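You operate a simulated robot arm through the tools that you are given. There is no shell and no other tool.

You run a simulated robot arm. Do the job below in one go: nothing can be reset, and whatever is moved stays where it is left.

JOB
Unpin the trestle batten and swing it down.
Fine: loosen its nut first and tighten it again at the end.
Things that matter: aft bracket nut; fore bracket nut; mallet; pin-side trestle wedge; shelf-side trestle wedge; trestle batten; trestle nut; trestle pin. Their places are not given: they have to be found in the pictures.

It is judged by the outcome, as a careful person would: the job done as asked, and still so three seconds after it is handed in. It fails if anything else is knocked over, pushed out of place, dropped, spilled or broken.

ROBOT AND FRAMES
A 6-joint arm with a two-finger parallel gripper, fixed in place. Base frame: the origin is at the foot of the arm, x ahead of it, y to its left, z up. Units: mm, degrees, N and s.
With the tool pointing down near the work surface it reaches from about 300 to 660 mm from the base axis. Its first joint turns from -115.0 to 115.0 degrees. Payload 3.43 kg.
The tool frame sits at the grasp point between the pads (the TCP): z along the fingers, y along the line on which they close. The tips reach 34 mm beyond it. The gripper opens to 128 mm. The fingers are 24 mm wide and 12 mm thick; the gripper's body (48 by 130 mm) begins 96 mm behind the TCP.
Orientation is told as [roll, pitch, yaw] about the base's x, y, z axes, in that order, counted from this pose: with the fingers straight down and closing along the base's y, the tool's x points along the base's -x, its y along +y and its z along -z.

CONTROLS
- The arm moves only by the tool send_rows. Its argument "moves" is a list of rows, each a list of 3 entries, a list of its own where there are three numbers: the shift along the base's x, y, z in mm, then the turn, a rotation vector about the base's x, y, z in degrees, then the gripper command, from -1 (shut) to 1 (fully open), values between in proportion. In form: [[[dx, dy, dz], [ax, ay, az], claw], ...]. A call has 1 to 20 rows; each row is the pose to reach, as a shift and turn from the pose commanded when the call began. A row lasts 0.2 s, in which the tool goes at most 50 mm and 8.6 degrees; a call with a longer step from one row to the next is refused whole, and so is a gripper value outside its range. A pose out of reach is approached as far as the arm can. The call stops where the force on the tool passes 40 N (or 10 N more than at its start, if that is more) or the arm is blocked; 0.2 s more then pass. The fingers move at their own pace (about 153 mm/s each) and stop on an object; they squeeze with about 33 N. The grip force told is the motor's: it shows also when the fingers shut on nothing. Time passes only in rows, and 0.2 s behind the last, so rows that repeat a pose let the fingers close. The reply holds the time, the measured pose of the TCP, the force on the tool along the base axes, the opening and the grip force, in the units named above and with some noise, with the torque about the TCP (base axes, N m) and any sound that the robot's microphone picked up.
- Cameras (640 x 400 px; columns grow to the right, rows downward): "scene" is fixed at [218.8, -499.5, 1282]; the picture's right is [0.57, -0.82, 0.00], its down [-0.78, -0.54, -0.33] and it looks along [0.27, 0.19, -0.94] (base axes); focal length 368 px, centre (320, 200). "wrist" rides on the gripper at [76, -11, -160] in the tool frame; the picture's right is [0.15, 0.99, 0.00], its down [-0.88, 0.13, -0.46] and it looks along [-0.45, 0.07, 0.89] (tool axes); focal length 234 px, centre (320, 200).
- capture(camera): a new picture of that camera. It takes no simulated time.
- lift_body(by): slides the trunk up (or, below 0, down) by that many mm; the arm rides with it, the base frame stays. It gives what a move gives, with no picture.
- point_at(camera, pixels): for up to 12 pixels [column, row] of the newest picture of that camera ("zoom" is the newest enlarged one), the place [x, y, z] in the base frame of the surface seen there, good to about 3 mm. It takes no simulated time.
- close_up(camera, box): a new picture of the part [left, top, right, bottom] of that camera's present view, enlarged. It takes no simulated time.
- finish_job(): hands the job in; it is judged then, once.

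Open the gripper and draw the arm clear of the work before you hand the job in, unless the task says otherwise.

The tools are called after ">>>" by a JSON object that holds its "fn" and its "kwargs". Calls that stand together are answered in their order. send_rows: Moves the arm, as the interface text tells. Its arguments: {"type":"object","properties":{"moves":{"type":"array","items":{"type":"array"}}},"required":["moves"]} The other tools are called the same way: lift_body (by) slides the trunk up or down; capture (camera) takes a picture; point_at (camera, pixels) gives the place of the surface under pixels of a picture; close_up (camera, box) takes an enlarged picture of a part of a camera's view; finish_job () hands the job in.

At the start:

```text
time: 0.0
eef_pos: [398.2, -254.5, 851.8]
tool_rot: [0.1, 0.0, 0.0]
wrist_force: [-0.4, 1.0, -0.4]
ft_torque: [0.03, -0.01, 0.02]
width: 128.0
finger_force: 0.0
trunk travel left (down, up): [-575.0, 415.0]
```

scene: 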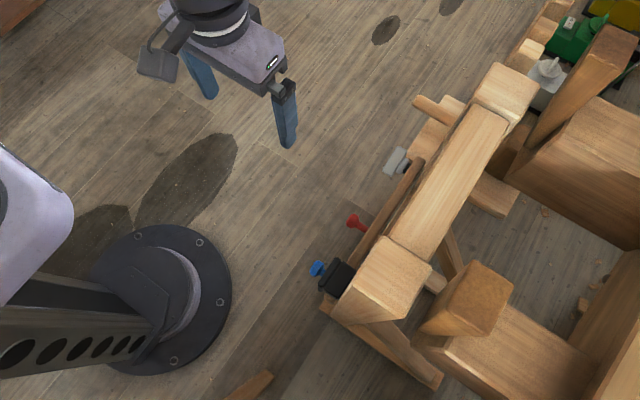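
wrist: 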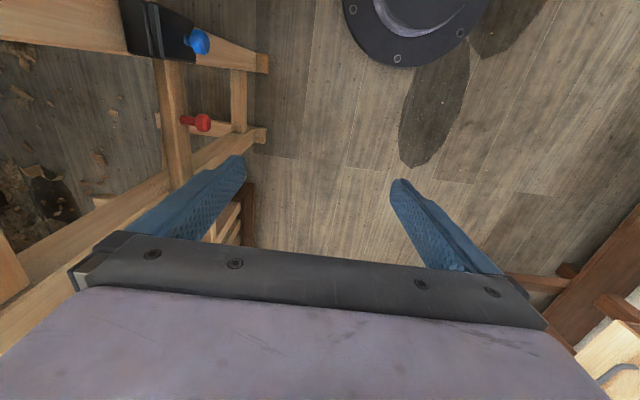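

The scene picture shows a trestle with a red item near (355,222), a blue item near (318,268) and a gray item near (397,160). I take enlarged views to tell them apart.

>>> {"fn": "close_up", "kwargs": {"camera": "scene", "box": [290, 130, 450, 330]}}

>>> {"fn": "close_up", "kwargs": {"camera": "scene", "box": [460, 0, 640, 130]}}

>>> {"fn": "close_up", "kwargs": {"camera": "wrist", "box": [60, 0, 300, 200]}}

```text
2.00 times, centred on (370, 230) of scene
```

zoom: 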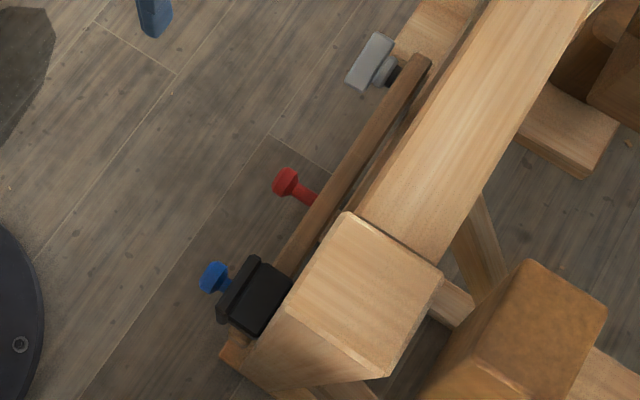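

```text
3.08 times, centred on (550, 65) of scene
```

zoom: 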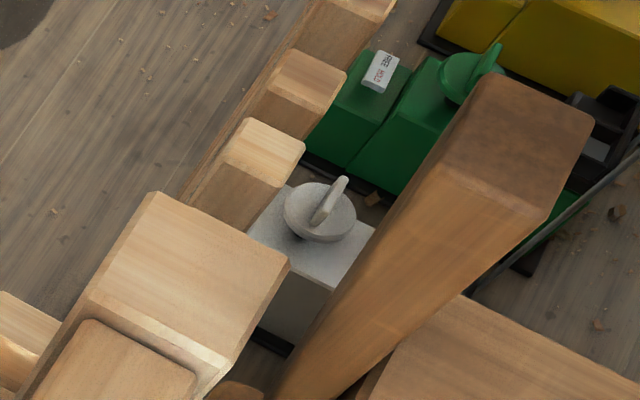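

```text
2.00 times, centred on (180, 100) of wrist
```

zoom: 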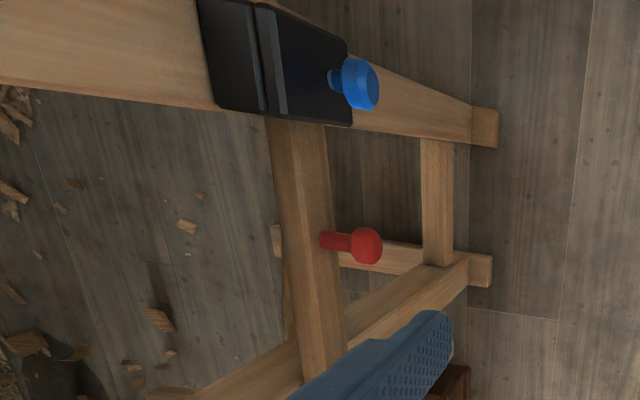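

I locate the blue, red and grey parts and the batten with the scene camera.

>>> {"fn": "capture", "kwargs": {"camera": "scene"}}

>>> {"fn": "point_at", "kwargs": {"camera": "scene", "pixels": [[318, 268], [352, 221], [364, 227], [394, 160], [403, 166], [338, 276], [370, 220], [415, 165], [360, 275], [420, 200], [440, 120], [432, 108]]}}

>>> {"fn": "point_at", "kwargs": {"camera": "scene", "pixels": [[355, 240], [335, 310], [550, 70], [593, 25], [600, 50], [500, 85], [485, 195], [410, 375], [300, 150], [470, 290], [345, 268], [250, 385]]}}

>>> {"fn": "point_at", "kwargs": {"camera": "wrist", "pixels": [[200, 41], [203, 122], [190, 122], [175, 130], [165, 40], [140, 25], [50, 50], [235, 60], [240, 110], [195, 165], [172, 80], [184, 38]]}}

```text
taken
```

scene: 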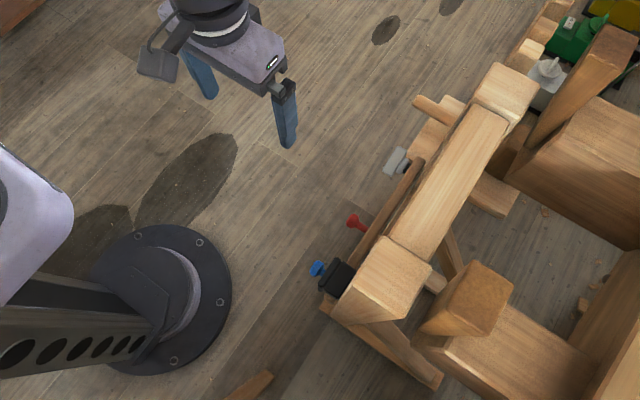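

```text
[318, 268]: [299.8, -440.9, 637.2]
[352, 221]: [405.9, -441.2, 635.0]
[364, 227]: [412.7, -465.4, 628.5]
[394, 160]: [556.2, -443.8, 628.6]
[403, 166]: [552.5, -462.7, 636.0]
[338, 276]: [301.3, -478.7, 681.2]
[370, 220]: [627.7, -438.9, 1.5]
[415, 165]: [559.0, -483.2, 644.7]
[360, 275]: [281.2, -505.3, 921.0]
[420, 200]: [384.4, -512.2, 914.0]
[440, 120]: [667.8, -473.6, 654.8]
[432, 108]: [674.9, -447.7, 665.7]
```

```text
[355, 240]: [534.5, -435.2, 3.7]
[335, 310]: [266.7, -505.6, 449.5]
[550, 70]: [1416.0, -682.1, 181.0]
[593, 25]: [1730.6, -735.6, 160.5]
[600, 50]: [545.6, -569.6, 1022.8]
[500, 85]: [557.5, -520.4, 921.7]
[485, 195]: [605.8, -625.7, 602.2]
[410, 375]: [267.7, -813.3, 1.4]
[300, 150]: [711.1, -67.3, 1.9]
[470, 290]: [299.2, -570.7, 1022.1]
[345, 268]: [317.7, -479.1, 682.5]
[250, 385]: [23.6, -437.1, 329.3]
```

```text
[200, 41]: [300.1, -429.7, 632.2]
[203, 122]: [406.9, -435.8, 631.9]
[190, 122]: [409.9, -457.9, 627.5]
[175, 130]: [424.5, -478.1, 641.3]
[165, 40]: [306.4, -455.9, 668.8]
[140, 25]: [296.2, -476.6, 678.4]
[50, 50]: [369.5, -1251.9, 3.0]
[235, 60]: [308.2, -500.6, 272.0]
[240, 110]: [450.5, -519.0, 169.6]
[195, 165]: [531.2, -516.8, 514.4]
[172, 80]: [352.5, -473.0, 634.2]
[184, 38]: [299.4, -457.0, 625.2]
```

The batten front faces +y at about y=-475, z=630. I check what else is around the arm on the right side of the wrist picture before turning the tool towards -y.

>>> {"fn": "capture", "kwargs": {"camera": "wrist"}}

>>> {"fn": "point_at", "kwargs": {"camera": "wrist", "pixels": [[600, 250], [540, 285], [620, 305], [620, 350], [570, 270], [245, 200], [225, 220], [100, 190], [60, 250], [20, 270], [10, 40], [250, 130]]}}

```text
taken
```

wrist: 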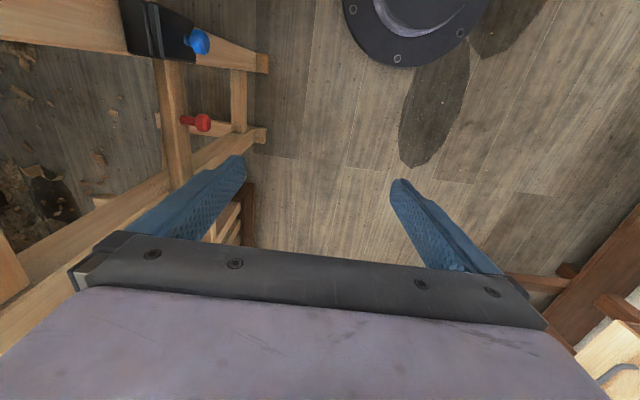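

```text
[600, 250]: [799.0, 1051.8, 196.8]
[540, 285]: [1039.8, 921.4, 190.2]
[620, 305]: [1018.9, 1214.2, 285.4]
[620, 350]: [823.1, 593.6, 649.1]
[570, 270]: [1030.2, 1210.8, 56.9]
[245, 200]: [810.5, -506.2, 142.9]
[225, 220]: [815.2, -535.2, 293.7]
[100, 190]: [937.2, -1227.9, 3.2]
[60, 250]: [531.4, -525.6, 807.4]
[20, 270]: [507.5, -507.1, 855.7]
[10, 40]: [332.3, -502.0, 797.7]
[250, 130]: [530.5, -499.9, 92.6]
```

The space in front of the trestle is open. I turn the tool to point along -y while backing off in y, staying about 200 mm clear of the front.

>>> {"fn": "send_rows", "kwargs": {"moves": [[[0, 5, -10], [-8, 0, 0], 1], [[0, 10, -20], [-16, 0, 0], 1], [[0, 15, -30], [-24, 0, 0], 1], [[0, 20, -40], [-32, 0, 0], 1], [[0, 25, -50], [-40, 0, 0], 1], [[0, 30, -60], [-48, 0, 0], 1], [[0, 35, -70], [-56, 0, 0], 1], [[0, 40, -80], [-64, 0, 0], 1], [[0, 45, -90], [-72, 0, 0], 1], [[0, 50, -100], [-80, 0, 0], 1], [[0, 54, -110], [-88, 0, 0], 1], [[0, 54, -120], [-90, 0, 0], 1]]}}

>>> {"fn": "capture", "kwargs": {"camera": "wrist"}}

>>> {"fn": "capture", "kwargs": {"camera": "scene"}}

```text
time: 2.6
eef_pos: [399.2, -199.9, 730.5]
tool_rot: [-90.1, 0.0, 0.1]
wrist_force: [0.2, -0.2, 1.1]
ft_torque: [-0.01, -0.02, 0.0]
width: 128.0
finger_force: 0.1
trunk travel left (down, up): [-575.0, 415.0]
```

```text
taken
```

wrist: 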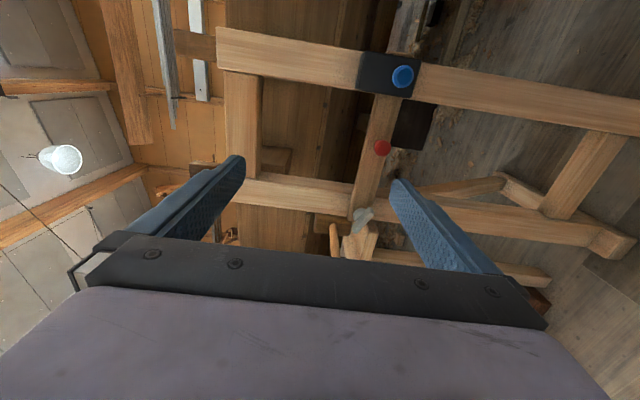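

```text
taken
```

scene: 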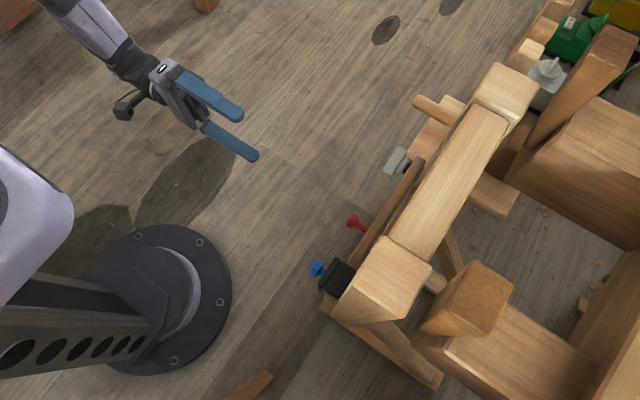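

Now the wrist view shows the front: batten from the black block (400,75) to the grey nut (362,213), with the red piece at (382,147). I zoom in.

>>> {"fn": "close_up", "kwargs": {"camera": "wrist", "box": [310, 30, 470, 130]}}

>>> {"fn": "close_up", "kwargs": {"camera": "wrist", "box": [290, 130, 450, 270]}}

>>> {"fn": "close_up", "kwargs": {"camera": "wrist", "box": [130, 0, 640, 320]}}

```text
4.00 times, centred on (390, 80) of wrist
```

zoom: 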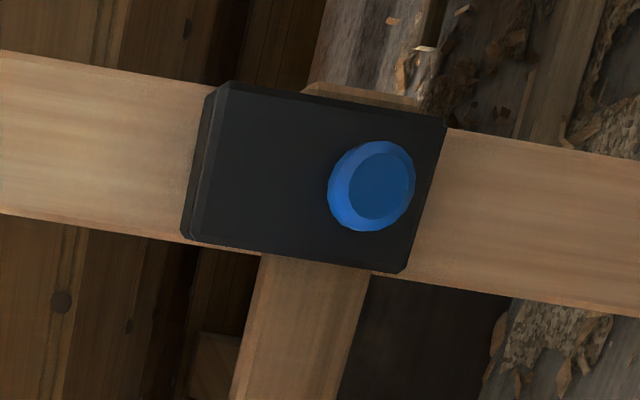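

```text
2.86 times, centred on (370, 200) of wrist
```

zoom: 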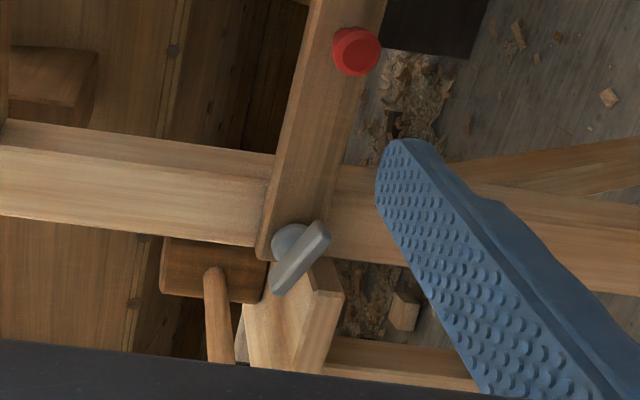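

```text
1.25 times, centred on (385, 160) of wrist
```

zoom: 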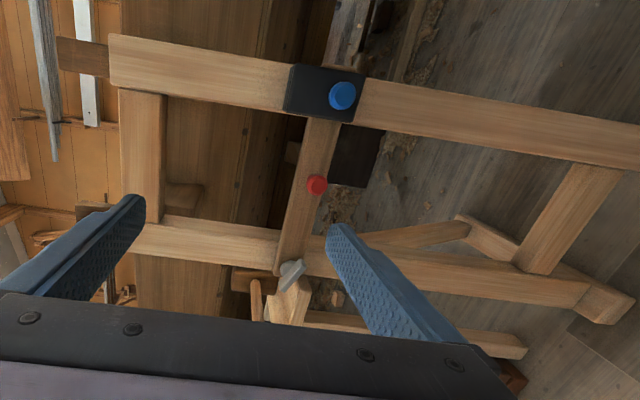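

The blue knob sits in a black block on the post at x≈300, the red knob is on the batten itself and the grey thumb nut is at the far end, with the mallet beside it. I measure these more exactly.

>>> {"fn": "point_at", "kwargs": {"camera": "wrist", "pixels": [[403, 76], [391, 73], [363, 57], [415, 97], [370, 105], [395, 105], [412, 125], [382, 148], [372, 175], [350, 195], [365, 213], [358, 218]]}}

>>> {"fn": "close_up", "kwargs": {"camera": "wrist", "box": [310, 170, 410, 240]}}

>>> {"fn": "point_at", "kwargs": {"camera": "wrist", "pixels": [[340, 225], [333, 225], [333, 245], [365, 240], [355, 230], [390, 205], [330, 195], [300, 60], [480, 90], [355, 160], [250, 160], [470, 220]]}}

```text
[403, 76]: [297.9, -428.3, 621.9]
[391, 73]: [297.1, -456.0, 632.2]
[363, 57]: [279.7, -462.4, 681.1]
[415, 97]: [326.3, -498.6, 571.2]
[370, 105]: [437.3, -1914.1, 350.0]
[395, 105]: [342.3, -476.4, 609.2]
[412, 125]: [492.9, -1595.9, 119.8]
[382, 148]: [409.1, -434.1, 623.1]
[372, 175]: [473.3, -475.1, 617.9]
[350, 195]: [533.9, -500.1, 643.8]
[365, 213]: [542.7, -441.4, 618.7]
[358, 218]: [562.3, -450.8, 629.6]
```

```text
5.71 times, centred on (360, 205) of wrist
```

zoom: 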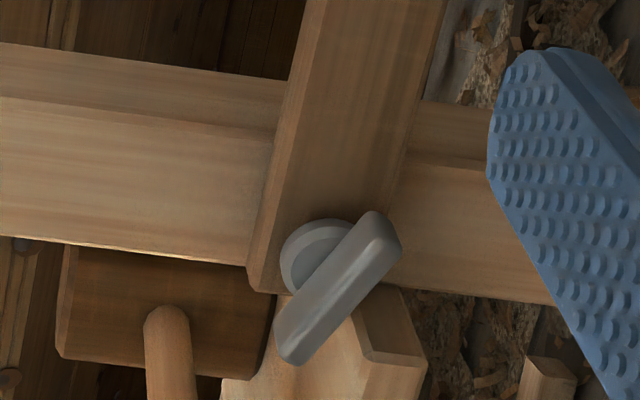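

```text
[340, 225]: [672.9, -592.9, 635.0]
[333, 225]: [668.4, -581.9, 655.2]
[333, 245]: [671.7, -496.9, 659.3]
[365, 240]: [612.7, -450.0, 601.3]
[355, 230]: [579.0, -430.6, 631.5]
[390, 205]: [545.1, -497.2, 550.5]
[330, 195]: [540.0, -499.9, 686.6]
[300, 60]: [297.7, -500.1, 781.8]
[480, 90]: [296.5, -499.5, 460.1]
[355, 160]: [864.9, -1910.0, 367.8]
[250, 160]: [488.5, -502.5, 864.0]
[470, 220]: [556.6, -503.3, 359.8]
```

The nut's bar runs from about (542,-441,616) to (579,-431,632); the shelf starts near x=600 and the mallet handle is near x=672. I move in front of the nut with open fingers, still ~70 mm clear, for a better look.

>>> {"fn": "send_rows", "kwargs": {"moves": [[[30, -10, -20], [0, 0, 0], 1], [[60, -20, -40], [0, 0, 0], 1], [[90, -40, -60], [0, 0, 0], 1], [[120, -60, -80], [0, 0, 0], 1], [[145, -80, -100], [0, 0, 0], 1], [[158, -100, -105], [0, 0, 0], 1], [[158, -100, -105], [0, 0, 0], 1]]}}

>>> {"fn": "capture", "kwargs": {"camera": "wrist"}}

>>> {"fn": "close_up", "kwargs": {"camera": "wrist", "box": [240, 40, 400, 140]}}

```text
time: 4.2
eef_pos: [556.2, -300.8, 626.0]
tool_rot: [-90.0, 0.1, 0.1]
wrist_force: [-0.5, -0.6, 0.6]
ft_torque: [0.0, 0.01, -0.02]
width: 128.0
finger_force: 0.1
trunk travel left (down, up): [-575.0, 415.0]
```

```text
taken
```

wrist: 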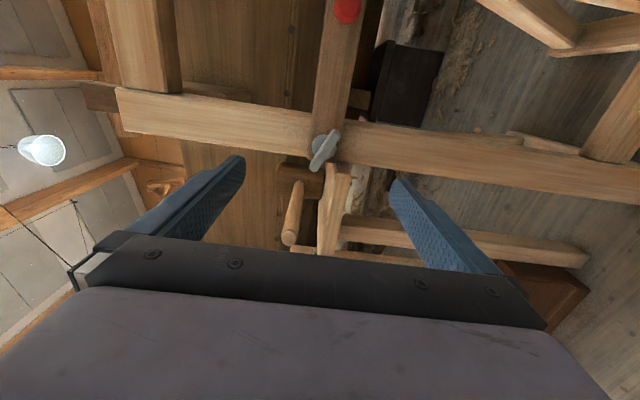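

```text
4.00 times, centred on (320, 90) of wrist
```

zoom: 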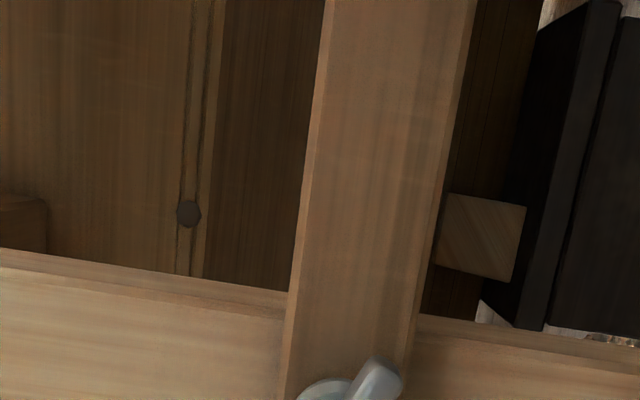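

The nut is at (324,150) and the mallet handle end at (290,238) points at the gripper. I zoom on both and measure.

>>> {"fn": "close_up", "kwargs": {"camera": "wrist", "box": [260, 110, 400, 250]}}

>>> {"fn": "point_at", "kwargs": {"camera": "wrist", "pixels": [[335, 134], [325, 149], [315, 164], [318, 141], [290, 238], [296, 195], [300, 165], [318, 180], [335, 170], [332, 240], [340, 185], [345, 100]]}}

>>> {"fn": "point_at", "kwargs": {"camera": "zoom", "pixels": [[345, 105], [300, 180], [250, 255], [255, 145], [150, 570], [330, 400], [410, 250], [340, 600]]}}

```text
2.86 times, centred on (330, 180) of wrist
```

zoom: 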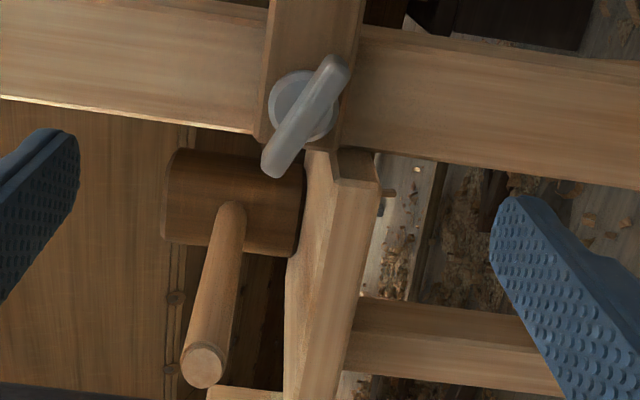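

```text
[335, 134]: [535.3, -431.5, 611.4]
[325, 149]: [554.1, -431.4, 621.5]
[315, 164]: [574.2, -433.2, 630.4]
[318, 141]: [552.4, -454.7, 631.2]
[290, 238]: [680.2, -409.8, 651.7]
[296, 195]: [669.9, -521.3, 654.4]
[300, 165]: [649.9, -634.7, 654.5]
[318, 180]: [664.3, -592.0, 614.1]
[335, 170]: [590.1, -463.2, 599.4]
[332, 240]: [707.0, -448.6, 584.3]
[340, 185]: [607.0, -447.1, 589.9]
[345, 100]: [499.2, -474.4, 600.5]
```

```text
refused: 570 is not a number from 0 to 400
```

The bar runs from about (533,-431,610) to (577,-432,633), tilted ~28°, centred near (555,622). I roll the tool by -28° about y, partly close to a ~34 mm gap and step nearer, then check the alignment.

>>> {"fn": "send_rows", "kwargs": {"moves": [[[0, 0, -2], [0, -7, 0], 0], [[-1, 0, -4], [0, -14, 0], -0.4], [[-1, -10, -5], [0, -21, 0], -0.4], [[-1, -25, -5], [0, -28, 0], -0.4], [[-1, -50, -5], [0, -28, 0], -0.4], [[-1, -70, -5], [0, -28, 0], -0.4], [[-1, -70, -5], [0, -28, 0], -0.4]]}}

>>> {"fn": "capture", "kwargs": {"camera": "wrist"}}

>>> {"fn": "close_up", "kwargs": {"camera": "wrist", "box": [240, 90, 400, 190]}}

```text
time: 5.8
eef_pos: [554.0, -369.9, 621.2]
tool_rot: [-89.9, -27.9, 0.1]
wrist_force: [-0.1, 0.1, 0.3]
ft_torque: [0.01, -0.01, 0.0]
width: 38.4
finger_force: 0.0
trunk travel left (down, up): [-575.0, 415.0]
```

```text
taken
```

wrist: 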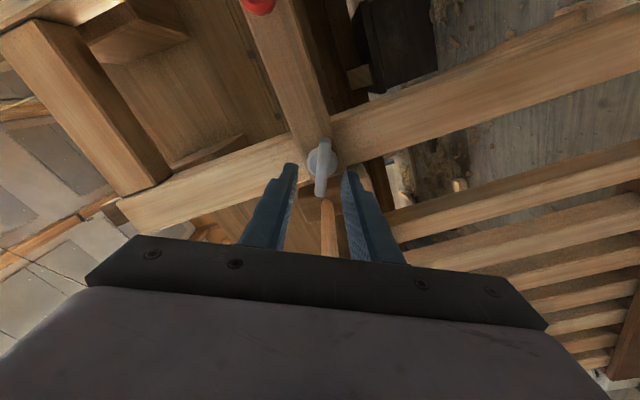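

```text
4.00 times, centred on (320, 140) of wrist
```

zoom: 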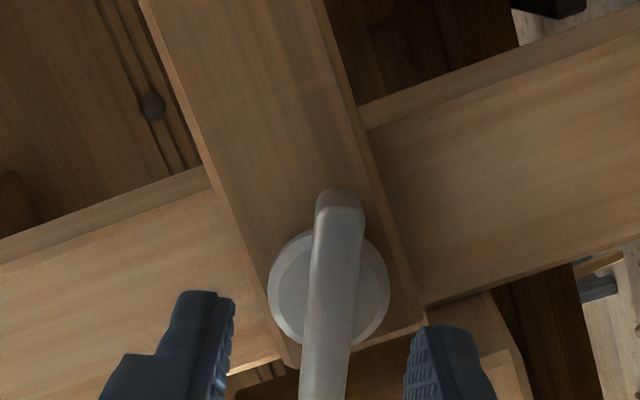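

The bar lies between the fingers. I check its end points once more with the nearer view.

>>> {"fn": "point_at", "kwargs": {"camera": "zoom", "pixels": [[340, 200], [338, 250], [333, 300], [328, 350], [325, 390], [362, 250], [316, 250], [285, 290], [375, 290], [300, 340], [460, 330], [500, 370]]}}

>>> {"fn": "point_at", "kwargs": {"camera": "wrist", "pixels": [[321, 192], [320, 180], [322, 160], [323, 142], [327, 215]]}}

```text
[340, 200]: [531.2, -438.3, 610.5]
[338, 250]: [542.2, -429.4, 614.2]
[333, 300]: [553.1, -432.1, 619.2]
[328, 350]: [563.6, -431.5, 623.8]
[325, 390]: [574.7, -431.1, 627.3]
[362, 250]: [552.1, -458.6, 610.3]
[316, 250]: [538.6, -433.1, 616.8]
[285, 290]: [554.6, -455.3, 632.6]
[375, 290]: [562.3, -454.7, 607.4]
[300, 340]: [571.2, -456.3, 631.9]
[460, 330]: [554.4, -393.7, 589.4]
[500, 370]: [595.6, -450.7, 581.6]
```

```text
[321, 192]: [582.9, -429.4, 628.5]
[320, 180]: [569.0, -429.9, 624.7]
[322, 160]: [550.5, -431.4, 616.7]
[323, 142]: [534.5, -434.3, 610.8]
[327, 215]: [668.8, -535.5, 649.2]
```

The bar's centre line fits an angle of about 22° through (557,620). I correct the roll by +6°, advance so the tips reach y≈-450 and close gently.

>>> {"fn": "send_rows", "kwargs": {"moves": [[[2, -10, -1], [0, 6, 0], -0.4], [[3, -30, -1], [0, 6, 0], -0.4], [[3, -46, -1], [0, 6, 0], -0.4], [[3, -46, -1], [0, 6, 0], -0.4]]}}

>>> {"fn": "capture", "kwargs": {"camera": "wrist"}}

>>> {"fn": "close_up", "kwargs": {"camera": "wrist", "box": [240, 110, 400, 210]}}

```text
time: 6.8
eef_pos: [558.5, -416.2, 620.2]
tool_rot: [-89.9, -22.0, 0.0]
wrist_force: [-0.3, -0.1, 0.6]
ft_torque: [0.0, 0.0, 0.01]
width: 38.4
finger_force: 0.1
trunk travel left (down, up): [-575.0, 415.0]
```

```text
taken
```

wrist: 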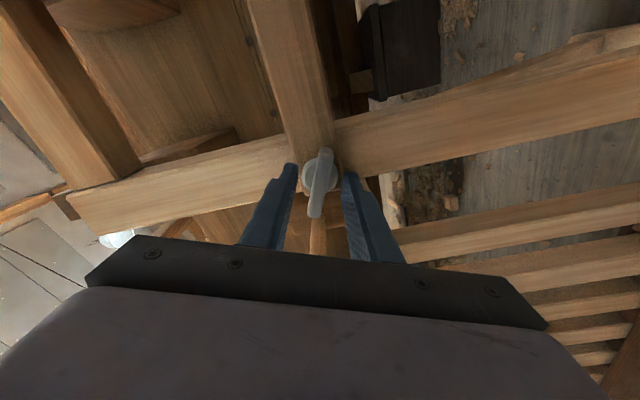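

```text
4.00 times, centred on (320, 160) of wrist
```

zoom: 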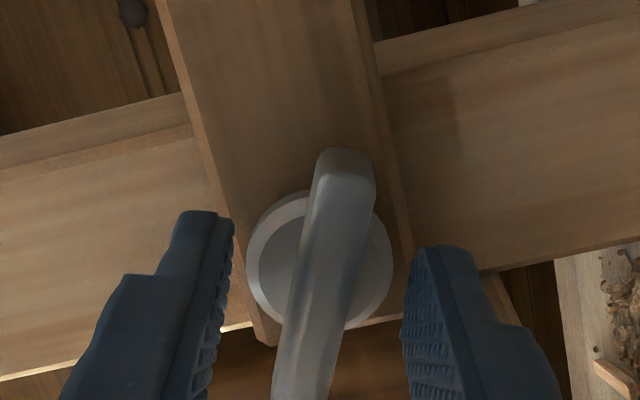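

The bar now lies parallel to the finger pads (slope ~0.17, same as the tool axis). I close on it.

>>> {"fn": "send_rows", "kwargs": {"moves": [[[0, 0, 0], [0, 0, 0], -0.7], [[0, 0, 0], [0, 0, 0], -1], [[0, 0, 0], [0, 0, 0], -1]]}}

>>> {"fn": "close_up", "kwargs": {"camera": "wrist", "box": [240, 110, 400, 210]}}

```text
time: 7.6
eef_pos: [557.7, -416.1, 620.4]
tool_rot: [-89.9, -22.0, 0.1]
wrist_force: [0.8, -2.8, -1.9]
ft_torque: [-0.32, 0.0, 0.66]
width: 12.0
finger_force: 44.2
trunk travel left (down, up): [-575.0, 415.0]
```

```text
4.00 times, centred on (320, 160) of wrist
```

zoom: 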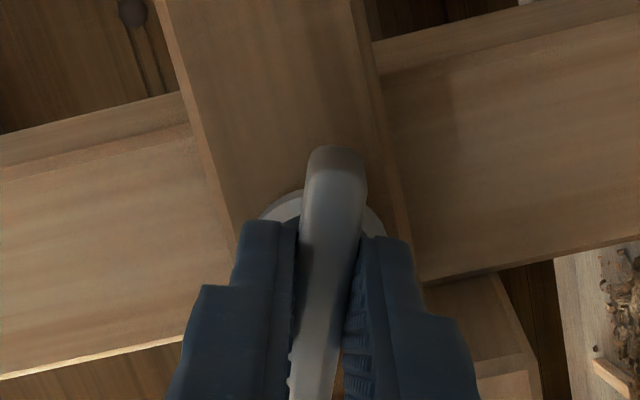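

Gripped at 12 mm. I turn counterclockwise as seen from the front (+y rotation) in small steps and watch the torque.

>>> {"fn": "send_rows", "kwargs": {"moves": [[[0, 0, 0], [0, 4, 0], -1], [[0, 0, 0], [0, 8, 0], -1], [[0, 0, 0], [0, 12, 0], -1], [[0, 0, 0], [0, 16, 0], -1]]}}

>>> {"fn": "close_up", "kwargs": {"camera": "wrist", "box": [240, 110, 400, 210]}}

```text
time: 8.6
eef_pos: [558.7, -415.8, 619.5]
tool_rot: [-90.0, -5.9, -0.1]
wrist_force: [-5.0, -2.6, -1.4]
ft_torque: [-0.12, 0.0, 1.11]
width: 12.0
finger_force: 45.1
trunk travel left (down, up): [-575.0, 415.0]
```

```text
4.00 times, centred on (320, 160) of wrist
```

zoom: 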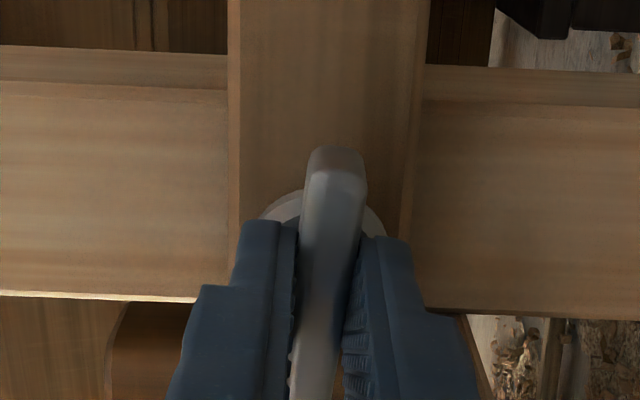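

The nut turns freely with the gripper. I keep turning, another 40°.

>>> {"fn": "send_rows", "kwargs": {"moves": [[[0, 0, 0], [0, 5, 0], -1], [[0, 0, 0], [0, 10, 0], -1], [[0, 0, 0], [0, 15, 0], -1], [[0, 0, 0], [0, 20, 0], -1], [[0, 0, 0], [0, 25, 0], -1], [[0, 0, 0], [0, 30, 0], -1], [[0, 0, 0], [0, 35, 0], -1], [[0, 0, 0], [0, 40, 0], -1]]}}

>>> {"fn": "capture", "kwargs": {"camera": "wrist"}}

>>> {"fn": "close_up", "kwargs": {"camera": "wrist", "box": [240, 110, 400, 210]}}

```text
time: 10.4
eef_pos: [558.0, -416.1, 621.4]
tool_rot: [-90.1, 34.0, 0.0]
wrist_force: [4.0, -8.9, 6.3]
ft_torque: [-0.37, 0.0, -0.65]
width: 11.7
finger_force: 45.1
trunk travel left (down, up): [-575.0, 415.0]
```

```text
taken
```

wrist: 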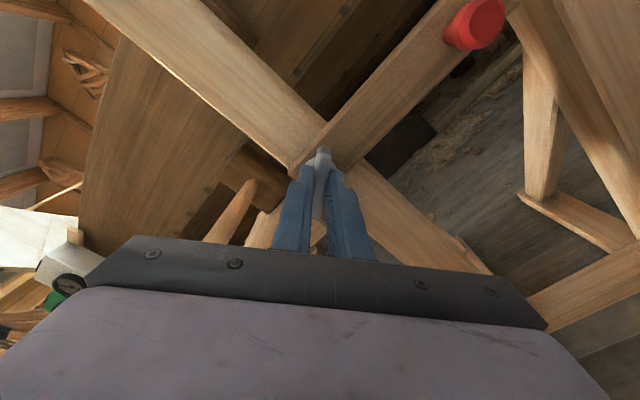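

```text
4.00 times, centred on (320, 160) of wrist
```

zoom: 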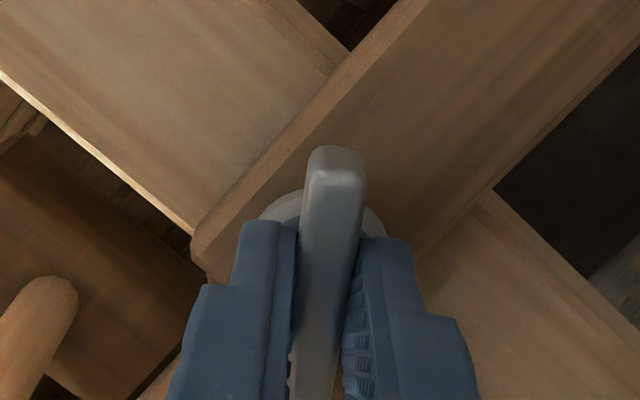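

No resisting torque about y; the axial reading is -8.9 N. I turn another 30° and see how forces change.

>>> {"fn": "send_rows", "kwargs": {"moves": [[[0, 0, 0], [0, 5, 0], -1], [[0, 0, 0], [0, 10, 0], -1], [[0, 0, 0], [0, 15, 0], -1], [[0, 0, 0], [0, 20, 0], -1], [[0, 0, 0], [0, 25, 0], -1], [[0, 0, 0], [0, 30, 0], -1], [[0, 0, 0], [0, 30, 0], -1]]}}

>>> {"fn": "close_up", "kwargs": {"camera": "wrist", "box": [240, 110, 400, 210]}}

>>> {"fn": "close_up", "kwargs": {"camera": "scene", "box": [360, 100, 520, 220]}}

```text
time: 12.0
eef_pos: [558.6, -416.7, 623.1]
tool_rot: [-90.3, 63.9, -0.2]
wrist_force: [9.6, -12.2, 15.7]
ft_torque: [0.83, -0.05, 0.35]
width: 11.8
finger_force: 44.8
trunk travel left (down, up): [-575.0, 415.0]
```

```text
4.00 times, centred on (320, 160) of wrist
```

zoom: 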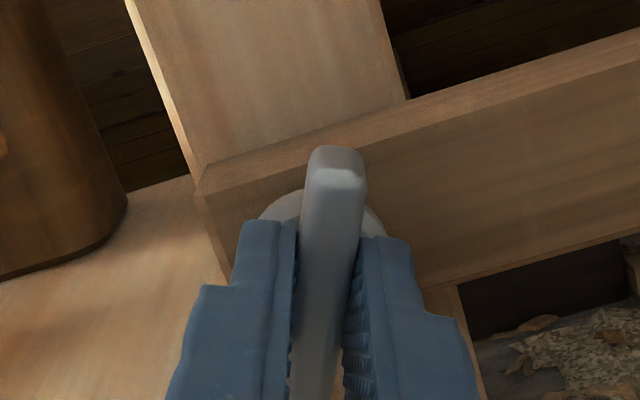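

```text
3.33 times, centred on (440, 160) of scene
```

zoom: 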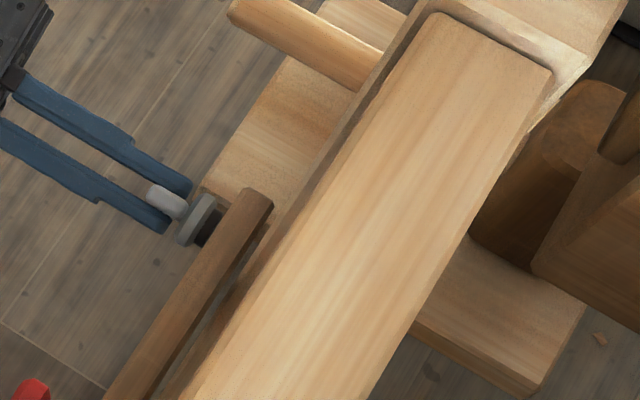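

Side forces have grown because my grip centre is slightly off the nut axis, so I release to relieve it and compare the nut's position along y with before (bar front -431, disc -455).

>>> {"fn": "send_rows", "kwargs": {"moves": [[[0, 0, 0], [0, 0, 0], -0.5], [[0, 0, 0], [0, 0, 0], -0.5], [[0, 20, 0], [0, 0, 0], -0.5], [[0, 46, 0], [0, 0, 0], -0.4], [[0, 46, 0], [0, 0, 0], -0.4]]}}

>>> {"fn": "capture", "kwargs": {"camera": "wrist"}}

>>> {"fn": "close_up", "kwargs": {"camera": "wrist", "box": [240, 90, 400, 190]}}

>>> {"fn": "capture", "kwargs": {"camera": "scene"}}

```text
time: 13.2
eef_pos: [558.3, -368.5, 620.2]
tool_rot: [-90.0, 64.0, 0.0]
wrist_force: [0.2, -0.5, -0.6]
ft_torque: [0.0, -0.03, -0.01]
width: 38.4
finger_force: 0.0
trunk travel left (down, up): [-575.0, 415.0]
```

```text
taken
```

wrist: 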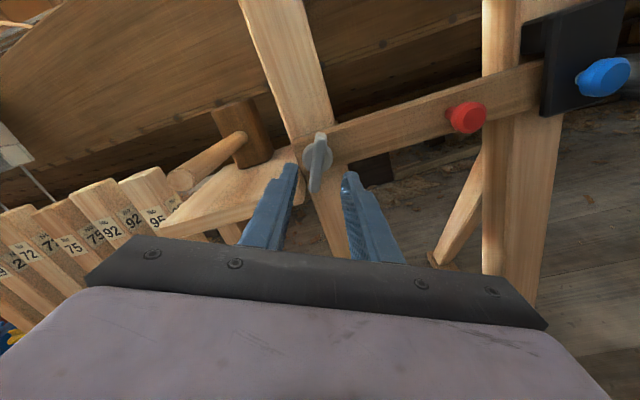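

```text
4.00 times, centred on (320, 140) of wrist
```

zoom: 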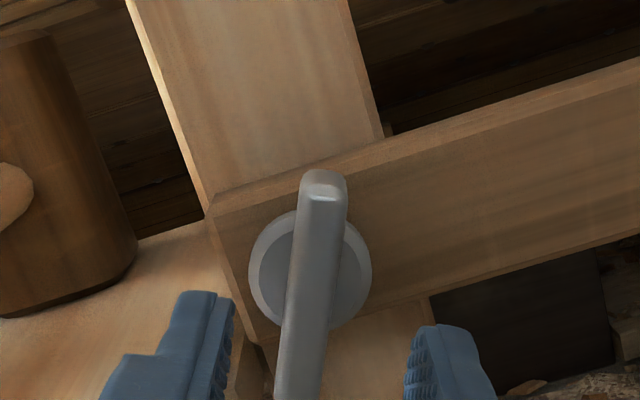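

```text
taken
```

scene: 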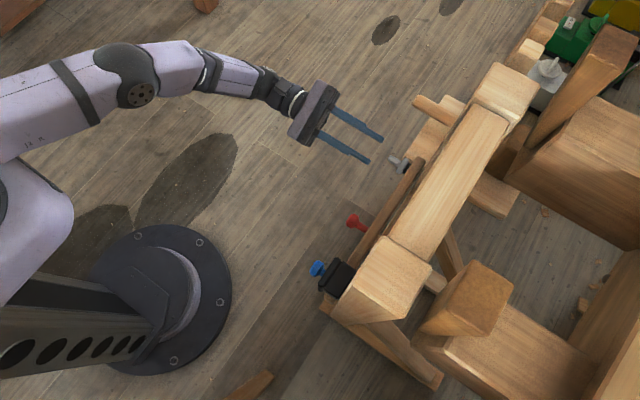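

With this roll the wrist view is nearly upright and shows everything clearly. I measure the nut again and zoom on the pin end.

>>> {"fn": "point_at", "kwargs": {"camera": "zoom", "pixels": [[322, 200], [318, 240], [312, 280], [306, 320], [300, 370], [265, 270], [355, 270], [270, 300], [350, 300], [360, 220], [420, 240], [240, 330]]}}

>>> {"fn": "close_up", "kwargs": {"camera": "wrist", "box": [440, 0, 640, 160]}}

>>> {"fn": "close_up", "kwargs": {"camera": "scene", "box": [290, 130, 450, 330]}}

```text
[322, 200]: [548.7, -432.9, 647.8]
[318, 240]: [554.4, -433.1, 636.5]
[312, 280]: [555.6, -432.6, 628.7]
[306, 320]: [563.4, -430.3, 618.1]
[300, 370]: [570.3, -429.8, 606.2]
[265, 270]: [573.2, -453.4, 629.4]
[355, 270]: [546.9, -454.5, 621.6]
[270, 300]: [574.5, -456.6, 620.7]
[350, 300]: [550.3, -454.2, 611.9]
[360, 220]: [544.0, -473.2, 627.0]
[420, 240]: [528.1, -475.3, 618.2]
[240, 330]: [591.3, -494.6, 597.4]
```

```text
2.50 times, centred on (540, 80) of wrist
```

zoom: 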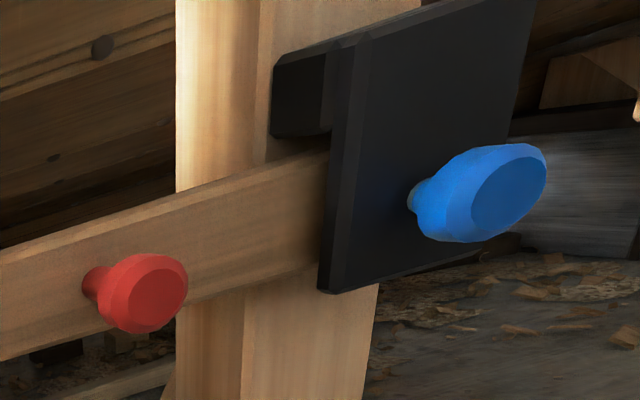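

```text
2.00 times, centred on (370, 230) of scene
```

zoom: 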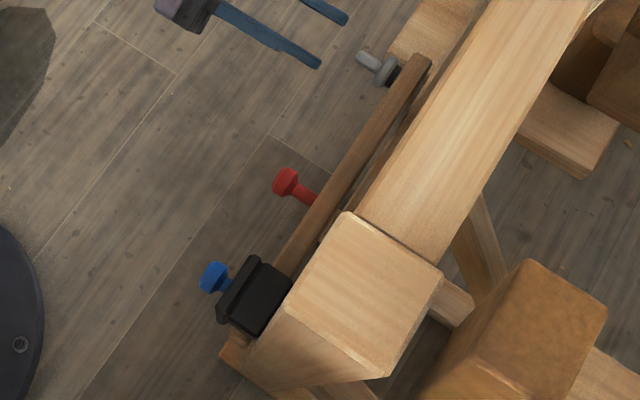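

The nut has turned about 86° so far; its axis fits (559.5,-,623) so my grip was 2–3 mm off. I regrip centred on that axis and turn on by another 40°, watching the axial force.

>>> {"fn": "send_rows", "kwargs": {"moves": [[[1.5, -20, 2.5], [0, 0, 0], -0.4], [[1.5, -46, 2.5], [0, 0, 0], -0.4], [[1.5, -46, 2.5], [0, 0, 0], -0.8], [[1.5, -46, 2.5], [0, 0, 0], -1], [[1.5, -46, 2.5], [0, 0, 0], -1]]}}

>>> {"fn": "send_rows", "kwargs": {"moves": [[[0, 0, 0], [0, 5, 0], -1], [[0, 0, 0], [0, 10, 0], -1], [[0, 0, 0], [0, 15, 0], -1], [[0, 0, 0], [0, 20, 0], -1]]}}

>>> {"fn": "send_rows", "kwargs": {"moves": [[[0, 0, 0], [0, 5, 0], -1], [[0, 0, 0], [0, 10, 0], -1], [[0, 0, 0], [0, 15, 0], -1], [[0, 0, 0], [0, 20, 0], -1]]}}

>>> {"fn": "capture", "kwargs": {"camera": "wrist"}}

```text
time: 14.4
eef_pos: [558.7, -418.4, 623.6]
tool_rot: [-90.0, 64.1, 0.1]
wrist_force: [4.6, -0.5, 1.7]
ft_torque: [0.41, -0.01, 0.2]
width: 11.7
finger_force: 45.3
trunk travel left (down, up): [-575.0, 415.0]
```

```text
time: 15.4
eef_pos: [559.0, -417.4, 622.5]
tool_rot: [-90.7, 84.0, -0.6]
wrist_force: [11.3, -12.1, 7.9]
ft_torque: [1.02, -0.05, 0.23]
width: 11.9
finger_force: 44.8
trunk travel left (down, up): [-575.0, 415.0]
```

```text
time: 16.4
eef_pos: [561.0, -418.1, 623.4]
tool_rot: [90.3, 76.0, -179.6]
wrist_force: [15.3, -8.9, 6.4]
ft_torque: [0.0, -1.51, -0.18]
width: 17.4
finger_force: 45.0
trunk travel left (down, up): [-575.0, 415.0]
```

```text
taken
```

wrist: 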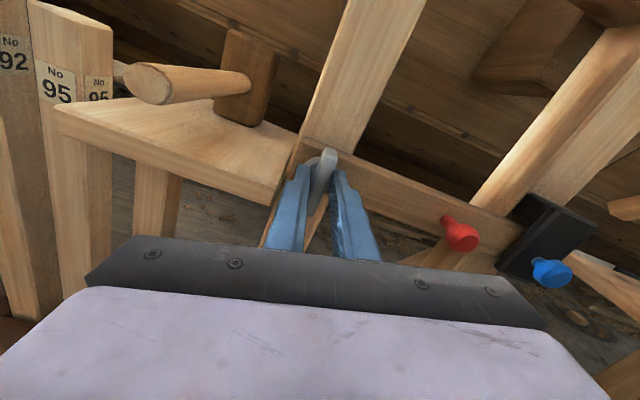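

At about +104° the torque about y jumped to -1.5 N m and the bar began to slip (width 17.4), so the nut has reached the end of its loosening travel. I release and back out.

>>> {"fn": "send_rows", "kwargs": {"moves": [[[0, 0, 0], [0, 0, 0], -0.6], [[0, 0, 0], [0, 0, 0], -0.4], [[0, 0, 0], [0, 0, 0], -0.4], [[0, 20, 0], [0, 0, 0], -0.4], [[0, 50, 0], [0, 0, 0], -0.4], [[0, 90, 0], [0, 0, 0], -0.4], [[0, 90, 0], [0, 0, 0], -0.4]]}}

>>> {"fn": "capture", "kwargs": {"camera": "wrist"}}

>>> {"fn": "close_up", "kwargs": {"camera": "wrist", "box": [240, 90, 400, 190]}}

```text
time: 18.0
eef_pos: [559.3, -324.6, 621.0]
tool_rot: [90.1, 76.0, -179.9]
wrist_force: [1.1, 1.0, -0.2]
ft_torque: [0.02, -0.01, -0.01]
width: 38.4
finger_force: 0.1
trunk travel left (down, up): [-575.0, 415.0]
```

```text
taken
```

wrist: 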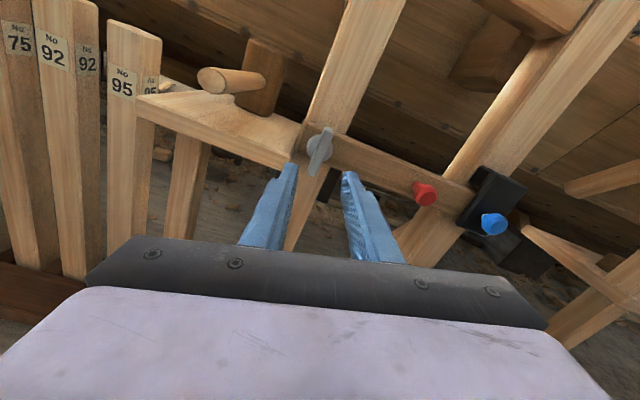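

```text
4.00 times, centred on (320, 140) of wrist
```

zoom: 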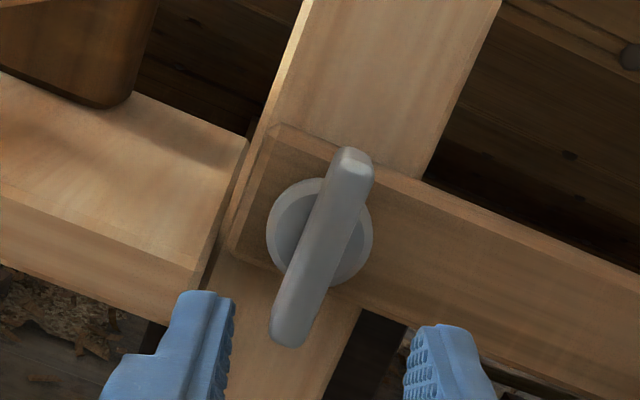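

I measure the bar's present angle for later, and the blue pin and red knob from this view.

>>> {"fn": "point_at", "kwargs": {"camera": "zoom", "pixels": [[355, 165], [340, 200], [320, 245], [305, 285], [290, 325], [285, 230], [365, 240], [210, 170], [190, 250], [240, 160], [420, 190], [360, 290]]}}

>>> {"fn": "point_at", "kwargs": {"camera": "wrist", "pixels": [[494, 223], [484, 220], [426, 194], [415, 192], [490, 185], [475, 170], [520, 190], [468, 215], [340, 150], [200, 78], [440, 205], [355, 190]]}}

```text
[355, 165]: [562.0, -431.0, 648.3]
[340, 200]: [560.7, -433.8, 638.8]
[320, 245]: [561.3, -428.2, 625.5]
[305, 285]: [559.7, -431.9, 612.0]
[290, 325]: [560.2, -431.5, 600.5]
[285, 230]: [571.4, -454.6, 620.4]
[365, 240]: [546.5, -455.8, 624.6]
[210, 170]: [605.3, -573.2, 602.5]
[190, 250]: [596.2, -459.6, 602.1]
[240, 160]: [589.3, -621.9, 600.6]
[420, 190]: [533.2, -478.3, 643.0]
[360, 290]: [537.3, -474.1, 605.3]
```

```text
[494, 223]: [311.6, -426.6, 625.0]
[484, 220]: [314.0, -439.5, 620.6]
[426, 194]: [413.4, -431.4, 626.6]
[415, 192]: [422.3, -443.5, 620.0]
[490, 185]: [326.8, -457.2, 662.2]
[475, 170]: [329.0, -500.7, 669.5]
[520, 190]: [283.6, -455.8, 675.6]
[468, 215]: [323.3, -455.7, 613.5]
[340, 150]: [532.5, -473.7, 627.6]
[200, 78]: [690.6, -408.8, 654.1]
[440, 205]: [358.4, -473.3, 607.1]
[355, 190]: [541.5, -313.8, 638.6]
```

The bar is now vertical (x≈561 from z=600 to 648), i.e. turned 112° to its stop. Next I roll to exactly 90° (camera on top) and travel along x to face the blue pin, opening the fingers.

>>> {"fn": "send_rows", "kwargs": {"moves": [[[-40, 0, 0], [0, -7, 0], 0], [[-85, 0, 0], [0, -14, 0], 0], [[-130, 0, 0], [0, -14, 0], 0], [[-175, 0, 0], [0, -14, 0], 0], [[-220, 0, 0], [0, -14, 0], 0], [[-254, 0, 2], [0, -14, 0], 0], [[-254, 0, 2], [0, -14, 0], 0]]}}

>>> {"fn": "capture", "kwargs": {"camera": "wrist"}}

>>> {"fn": "close_up", "kwargs": {"camera": "wrist", "box": [240, 80, 400, 180]}}

```text
time: 19.6
eef_pos: [307.4, -328.1, 624.2]
tool_rot: [-156.7, 89.9, -66.8]
wrist_force: [0.2, 0.1, -0.2]
ft_torque: [-0.01, 0.0, -0.02]
width: 63.9
finger_force: 0.1
trunk travel left (down, up): [-575.0, 415.0]
```

```text
taken
```

wrist: 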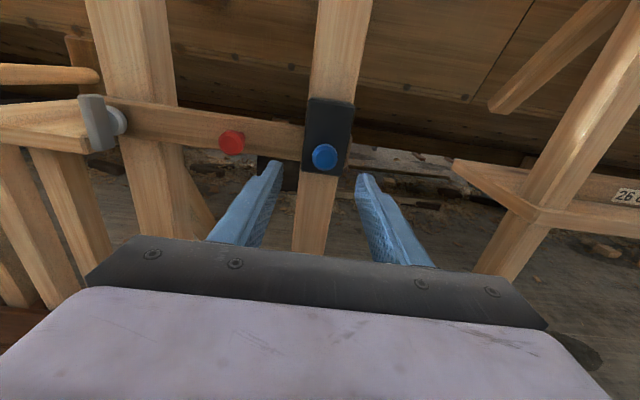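

```text
4.00 times, centred on (320, 130) of wrist
```

zoom: 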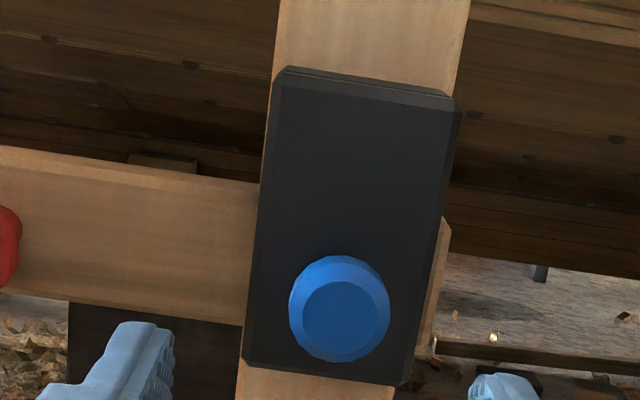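

The blue pin head sits at zoom (340,308). I measure its centre and the block.

>>> {"fn": "point_at", "kwargs": {"camera": "zoom", "pixels": [[342, 312], [305, 310], [380, 312], [340, 275], [340, 345], [270, 200], [420, 200], [260, 350], [390, 370], [435, 290], [340, 100], [200, 250]]}}

```text
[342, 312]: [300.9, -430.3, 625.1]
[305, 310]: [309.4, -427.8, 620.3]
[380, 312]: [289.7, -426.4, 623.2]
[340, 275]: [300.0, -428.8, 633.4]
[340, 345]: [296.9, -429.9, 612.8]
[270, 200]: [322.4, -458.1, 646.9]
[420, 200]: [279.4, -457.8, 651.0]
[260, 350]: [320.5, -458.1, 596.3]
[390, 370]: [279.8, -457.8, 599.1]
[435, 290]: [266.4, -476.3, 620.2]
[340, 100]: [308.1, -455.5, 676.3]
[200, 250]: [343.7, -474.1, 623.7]
```

Pin head centre is (300,-428,623), block face at y=-457. I move in with tips to about y=-448 and close on the head.

>>> {"fn": "send_rows", "kwargs": {"moves": [[[-7, -40, -1], [0, 0, 0], 0], [[-7, -70, -1], [0, 0, 0], 0], [[-7, -86, -1], [0, 0, 0], 0], [[-7, -86, -1], [0, 0, 0], 0]]}}

>>> {"fn": "capture", "kwargs": {"camera": "wrist"}}

>>> {"fn": "close_up", "kwargs": {"camera": "wrist", "box": [240, 100, 400, 200]}}

```text
time: 20.6
eef_pos: [297.7, -414.1, 623.1]
tool_rot: [101.2, 90.1, -168.8]
wrist_force: [0.7, 0.5, -0.2]
ft_torque: [-0.01, 0.0, 0.0]
width: 64.1
finger_force: 0.0
trunk travel left (down, up): [-575.0, 415.0]
```

```text
taken
```

wrist: 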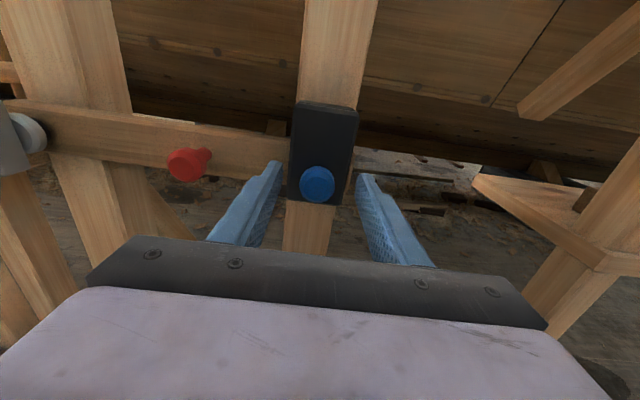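

```text
4.00 times, centred on (320, 150) of wrist
```

zoom: 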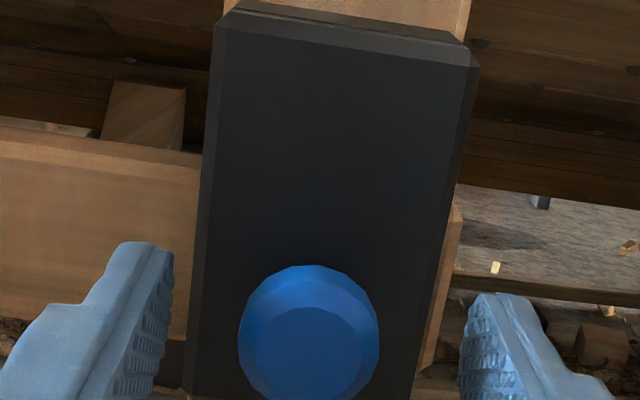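

The head is centred between the fingers. I close on it.

>>> {"fn": "send_rows", "kwargs": {"moves": [[[0, 0, 0], [0, 0, 0], -0.5], [[0, 0, 0], [0, 0, 0], -1], [[0, 0, 0], [0, 0, 0], -1], [[0, 0, 0], [0, 0, 0], -1]]}}

>>> {"fn": "close_up", "kwargs": {"camera": "wrist", "box": [200, 80, 440, 230]}}

```text
time: 21.6
eef_pos: [301.0, -412.5, 623.0]
tool_rot: [-169.6, 90.0, -79.3]
wrist_force: [11.8, -1.8, 0.9]
ft_torque: [0.28, -0.13, 0.3]
width: 28.9
finger_force: 44.8
trunk travel left (down, up): [-575.0, 415.0]
```

```text
2.67 times, centred on (320, 155) of wrist
```

zoom: 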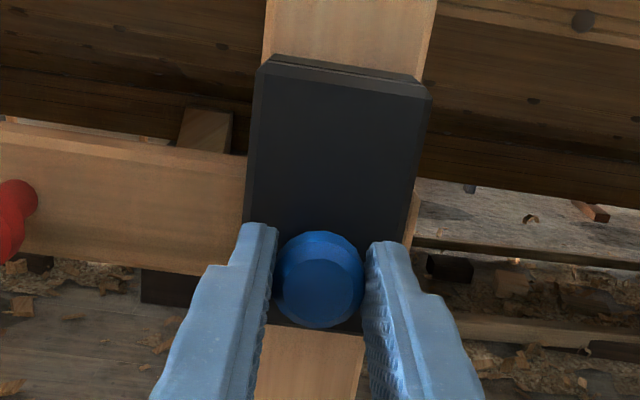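

Gripped at 28.9 mm, with an 11.8 N side load as my x was ~3 mm off. I shift the tool +2.5 mm in x to relieve it, then pull +y slowly.

>>> {"fn": "send_rows", "kwargs": {"moves": [[[2.5, 0, 0], [0, 0, 0], -1], [[2.5, 4, 0], [0, 0, 0], -1], [[2.5, 8, 0], [0, 0, 0], -1], [[2.5, 12, 0], [0, 0, 0], -1]]}}

>>> {"fn": "close_up", "kwargs": {"camera": "wrist", "box": [200, 80, 440, 230]}}

```text
time: 22.6
eef_pos: [300.4, -399.6, 624.3]
tool_rot: [62.8, 89.9, 152.7]
wrist_force: [3.3, -0.9, -2.6]
ft_torque: [-0.96, -0.03, -0.03]
width: 28.9
finger_force: 45.0
trunk travel left (down, up): [-575.0, 415.0]
```

```text
2.67 times, centred on (320, 155) of wrist
```

zoom: 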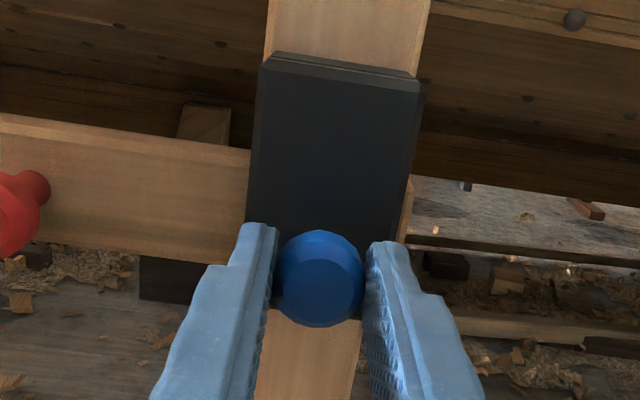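

The pin slides out with almost no force. I keep pulling gradually.

>>> {"fn": "send_rows", "kwargs": {"moves": [[[0, 4, 0], [0, 0, 0], -1], [[0, 8, 0], [0, 0, 0], -1], [[0, 12, 0], [0, 0, 0], -1], [[0, 16, 0], [0, 0, 0], -1], [[0, 20, 0], [0, 0, 0], -1]]}}

>>> {"fn": "capture", "kwargs": {"camera": "wrist"}}

>>> {"fn": "close_up", "kwargs": {"camera": "scene", "box": [290, 130, 450, 330]}}

```text
time: 23.8
eef_pos: [300.2, -383.0, 624.6]
tool_rot: [-89.1, 89.9, 0.8]
wrist_force: [1.2, -31.9, -0.7]
ft_torque: [-0.08, -0.01, 0.03]
width: 29.1
finger_force: 45.1
trunk travel left (down, up): [-575.0, 415.0]
```

```text
taken
```

wrist: 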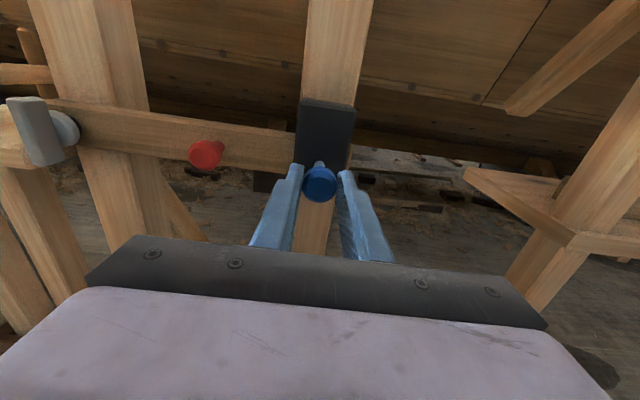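

```text
2.00 times, centred on (370, 230) of scene
```

zoom: 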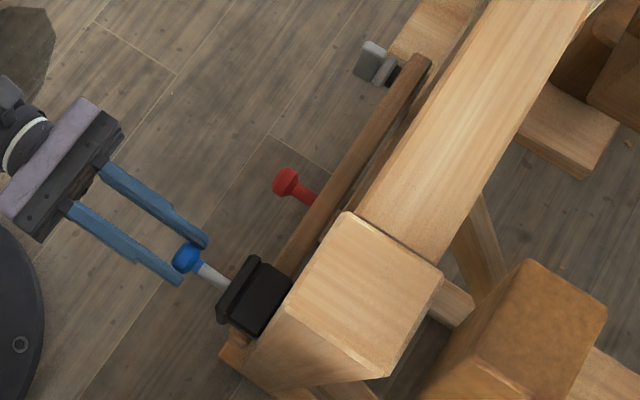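

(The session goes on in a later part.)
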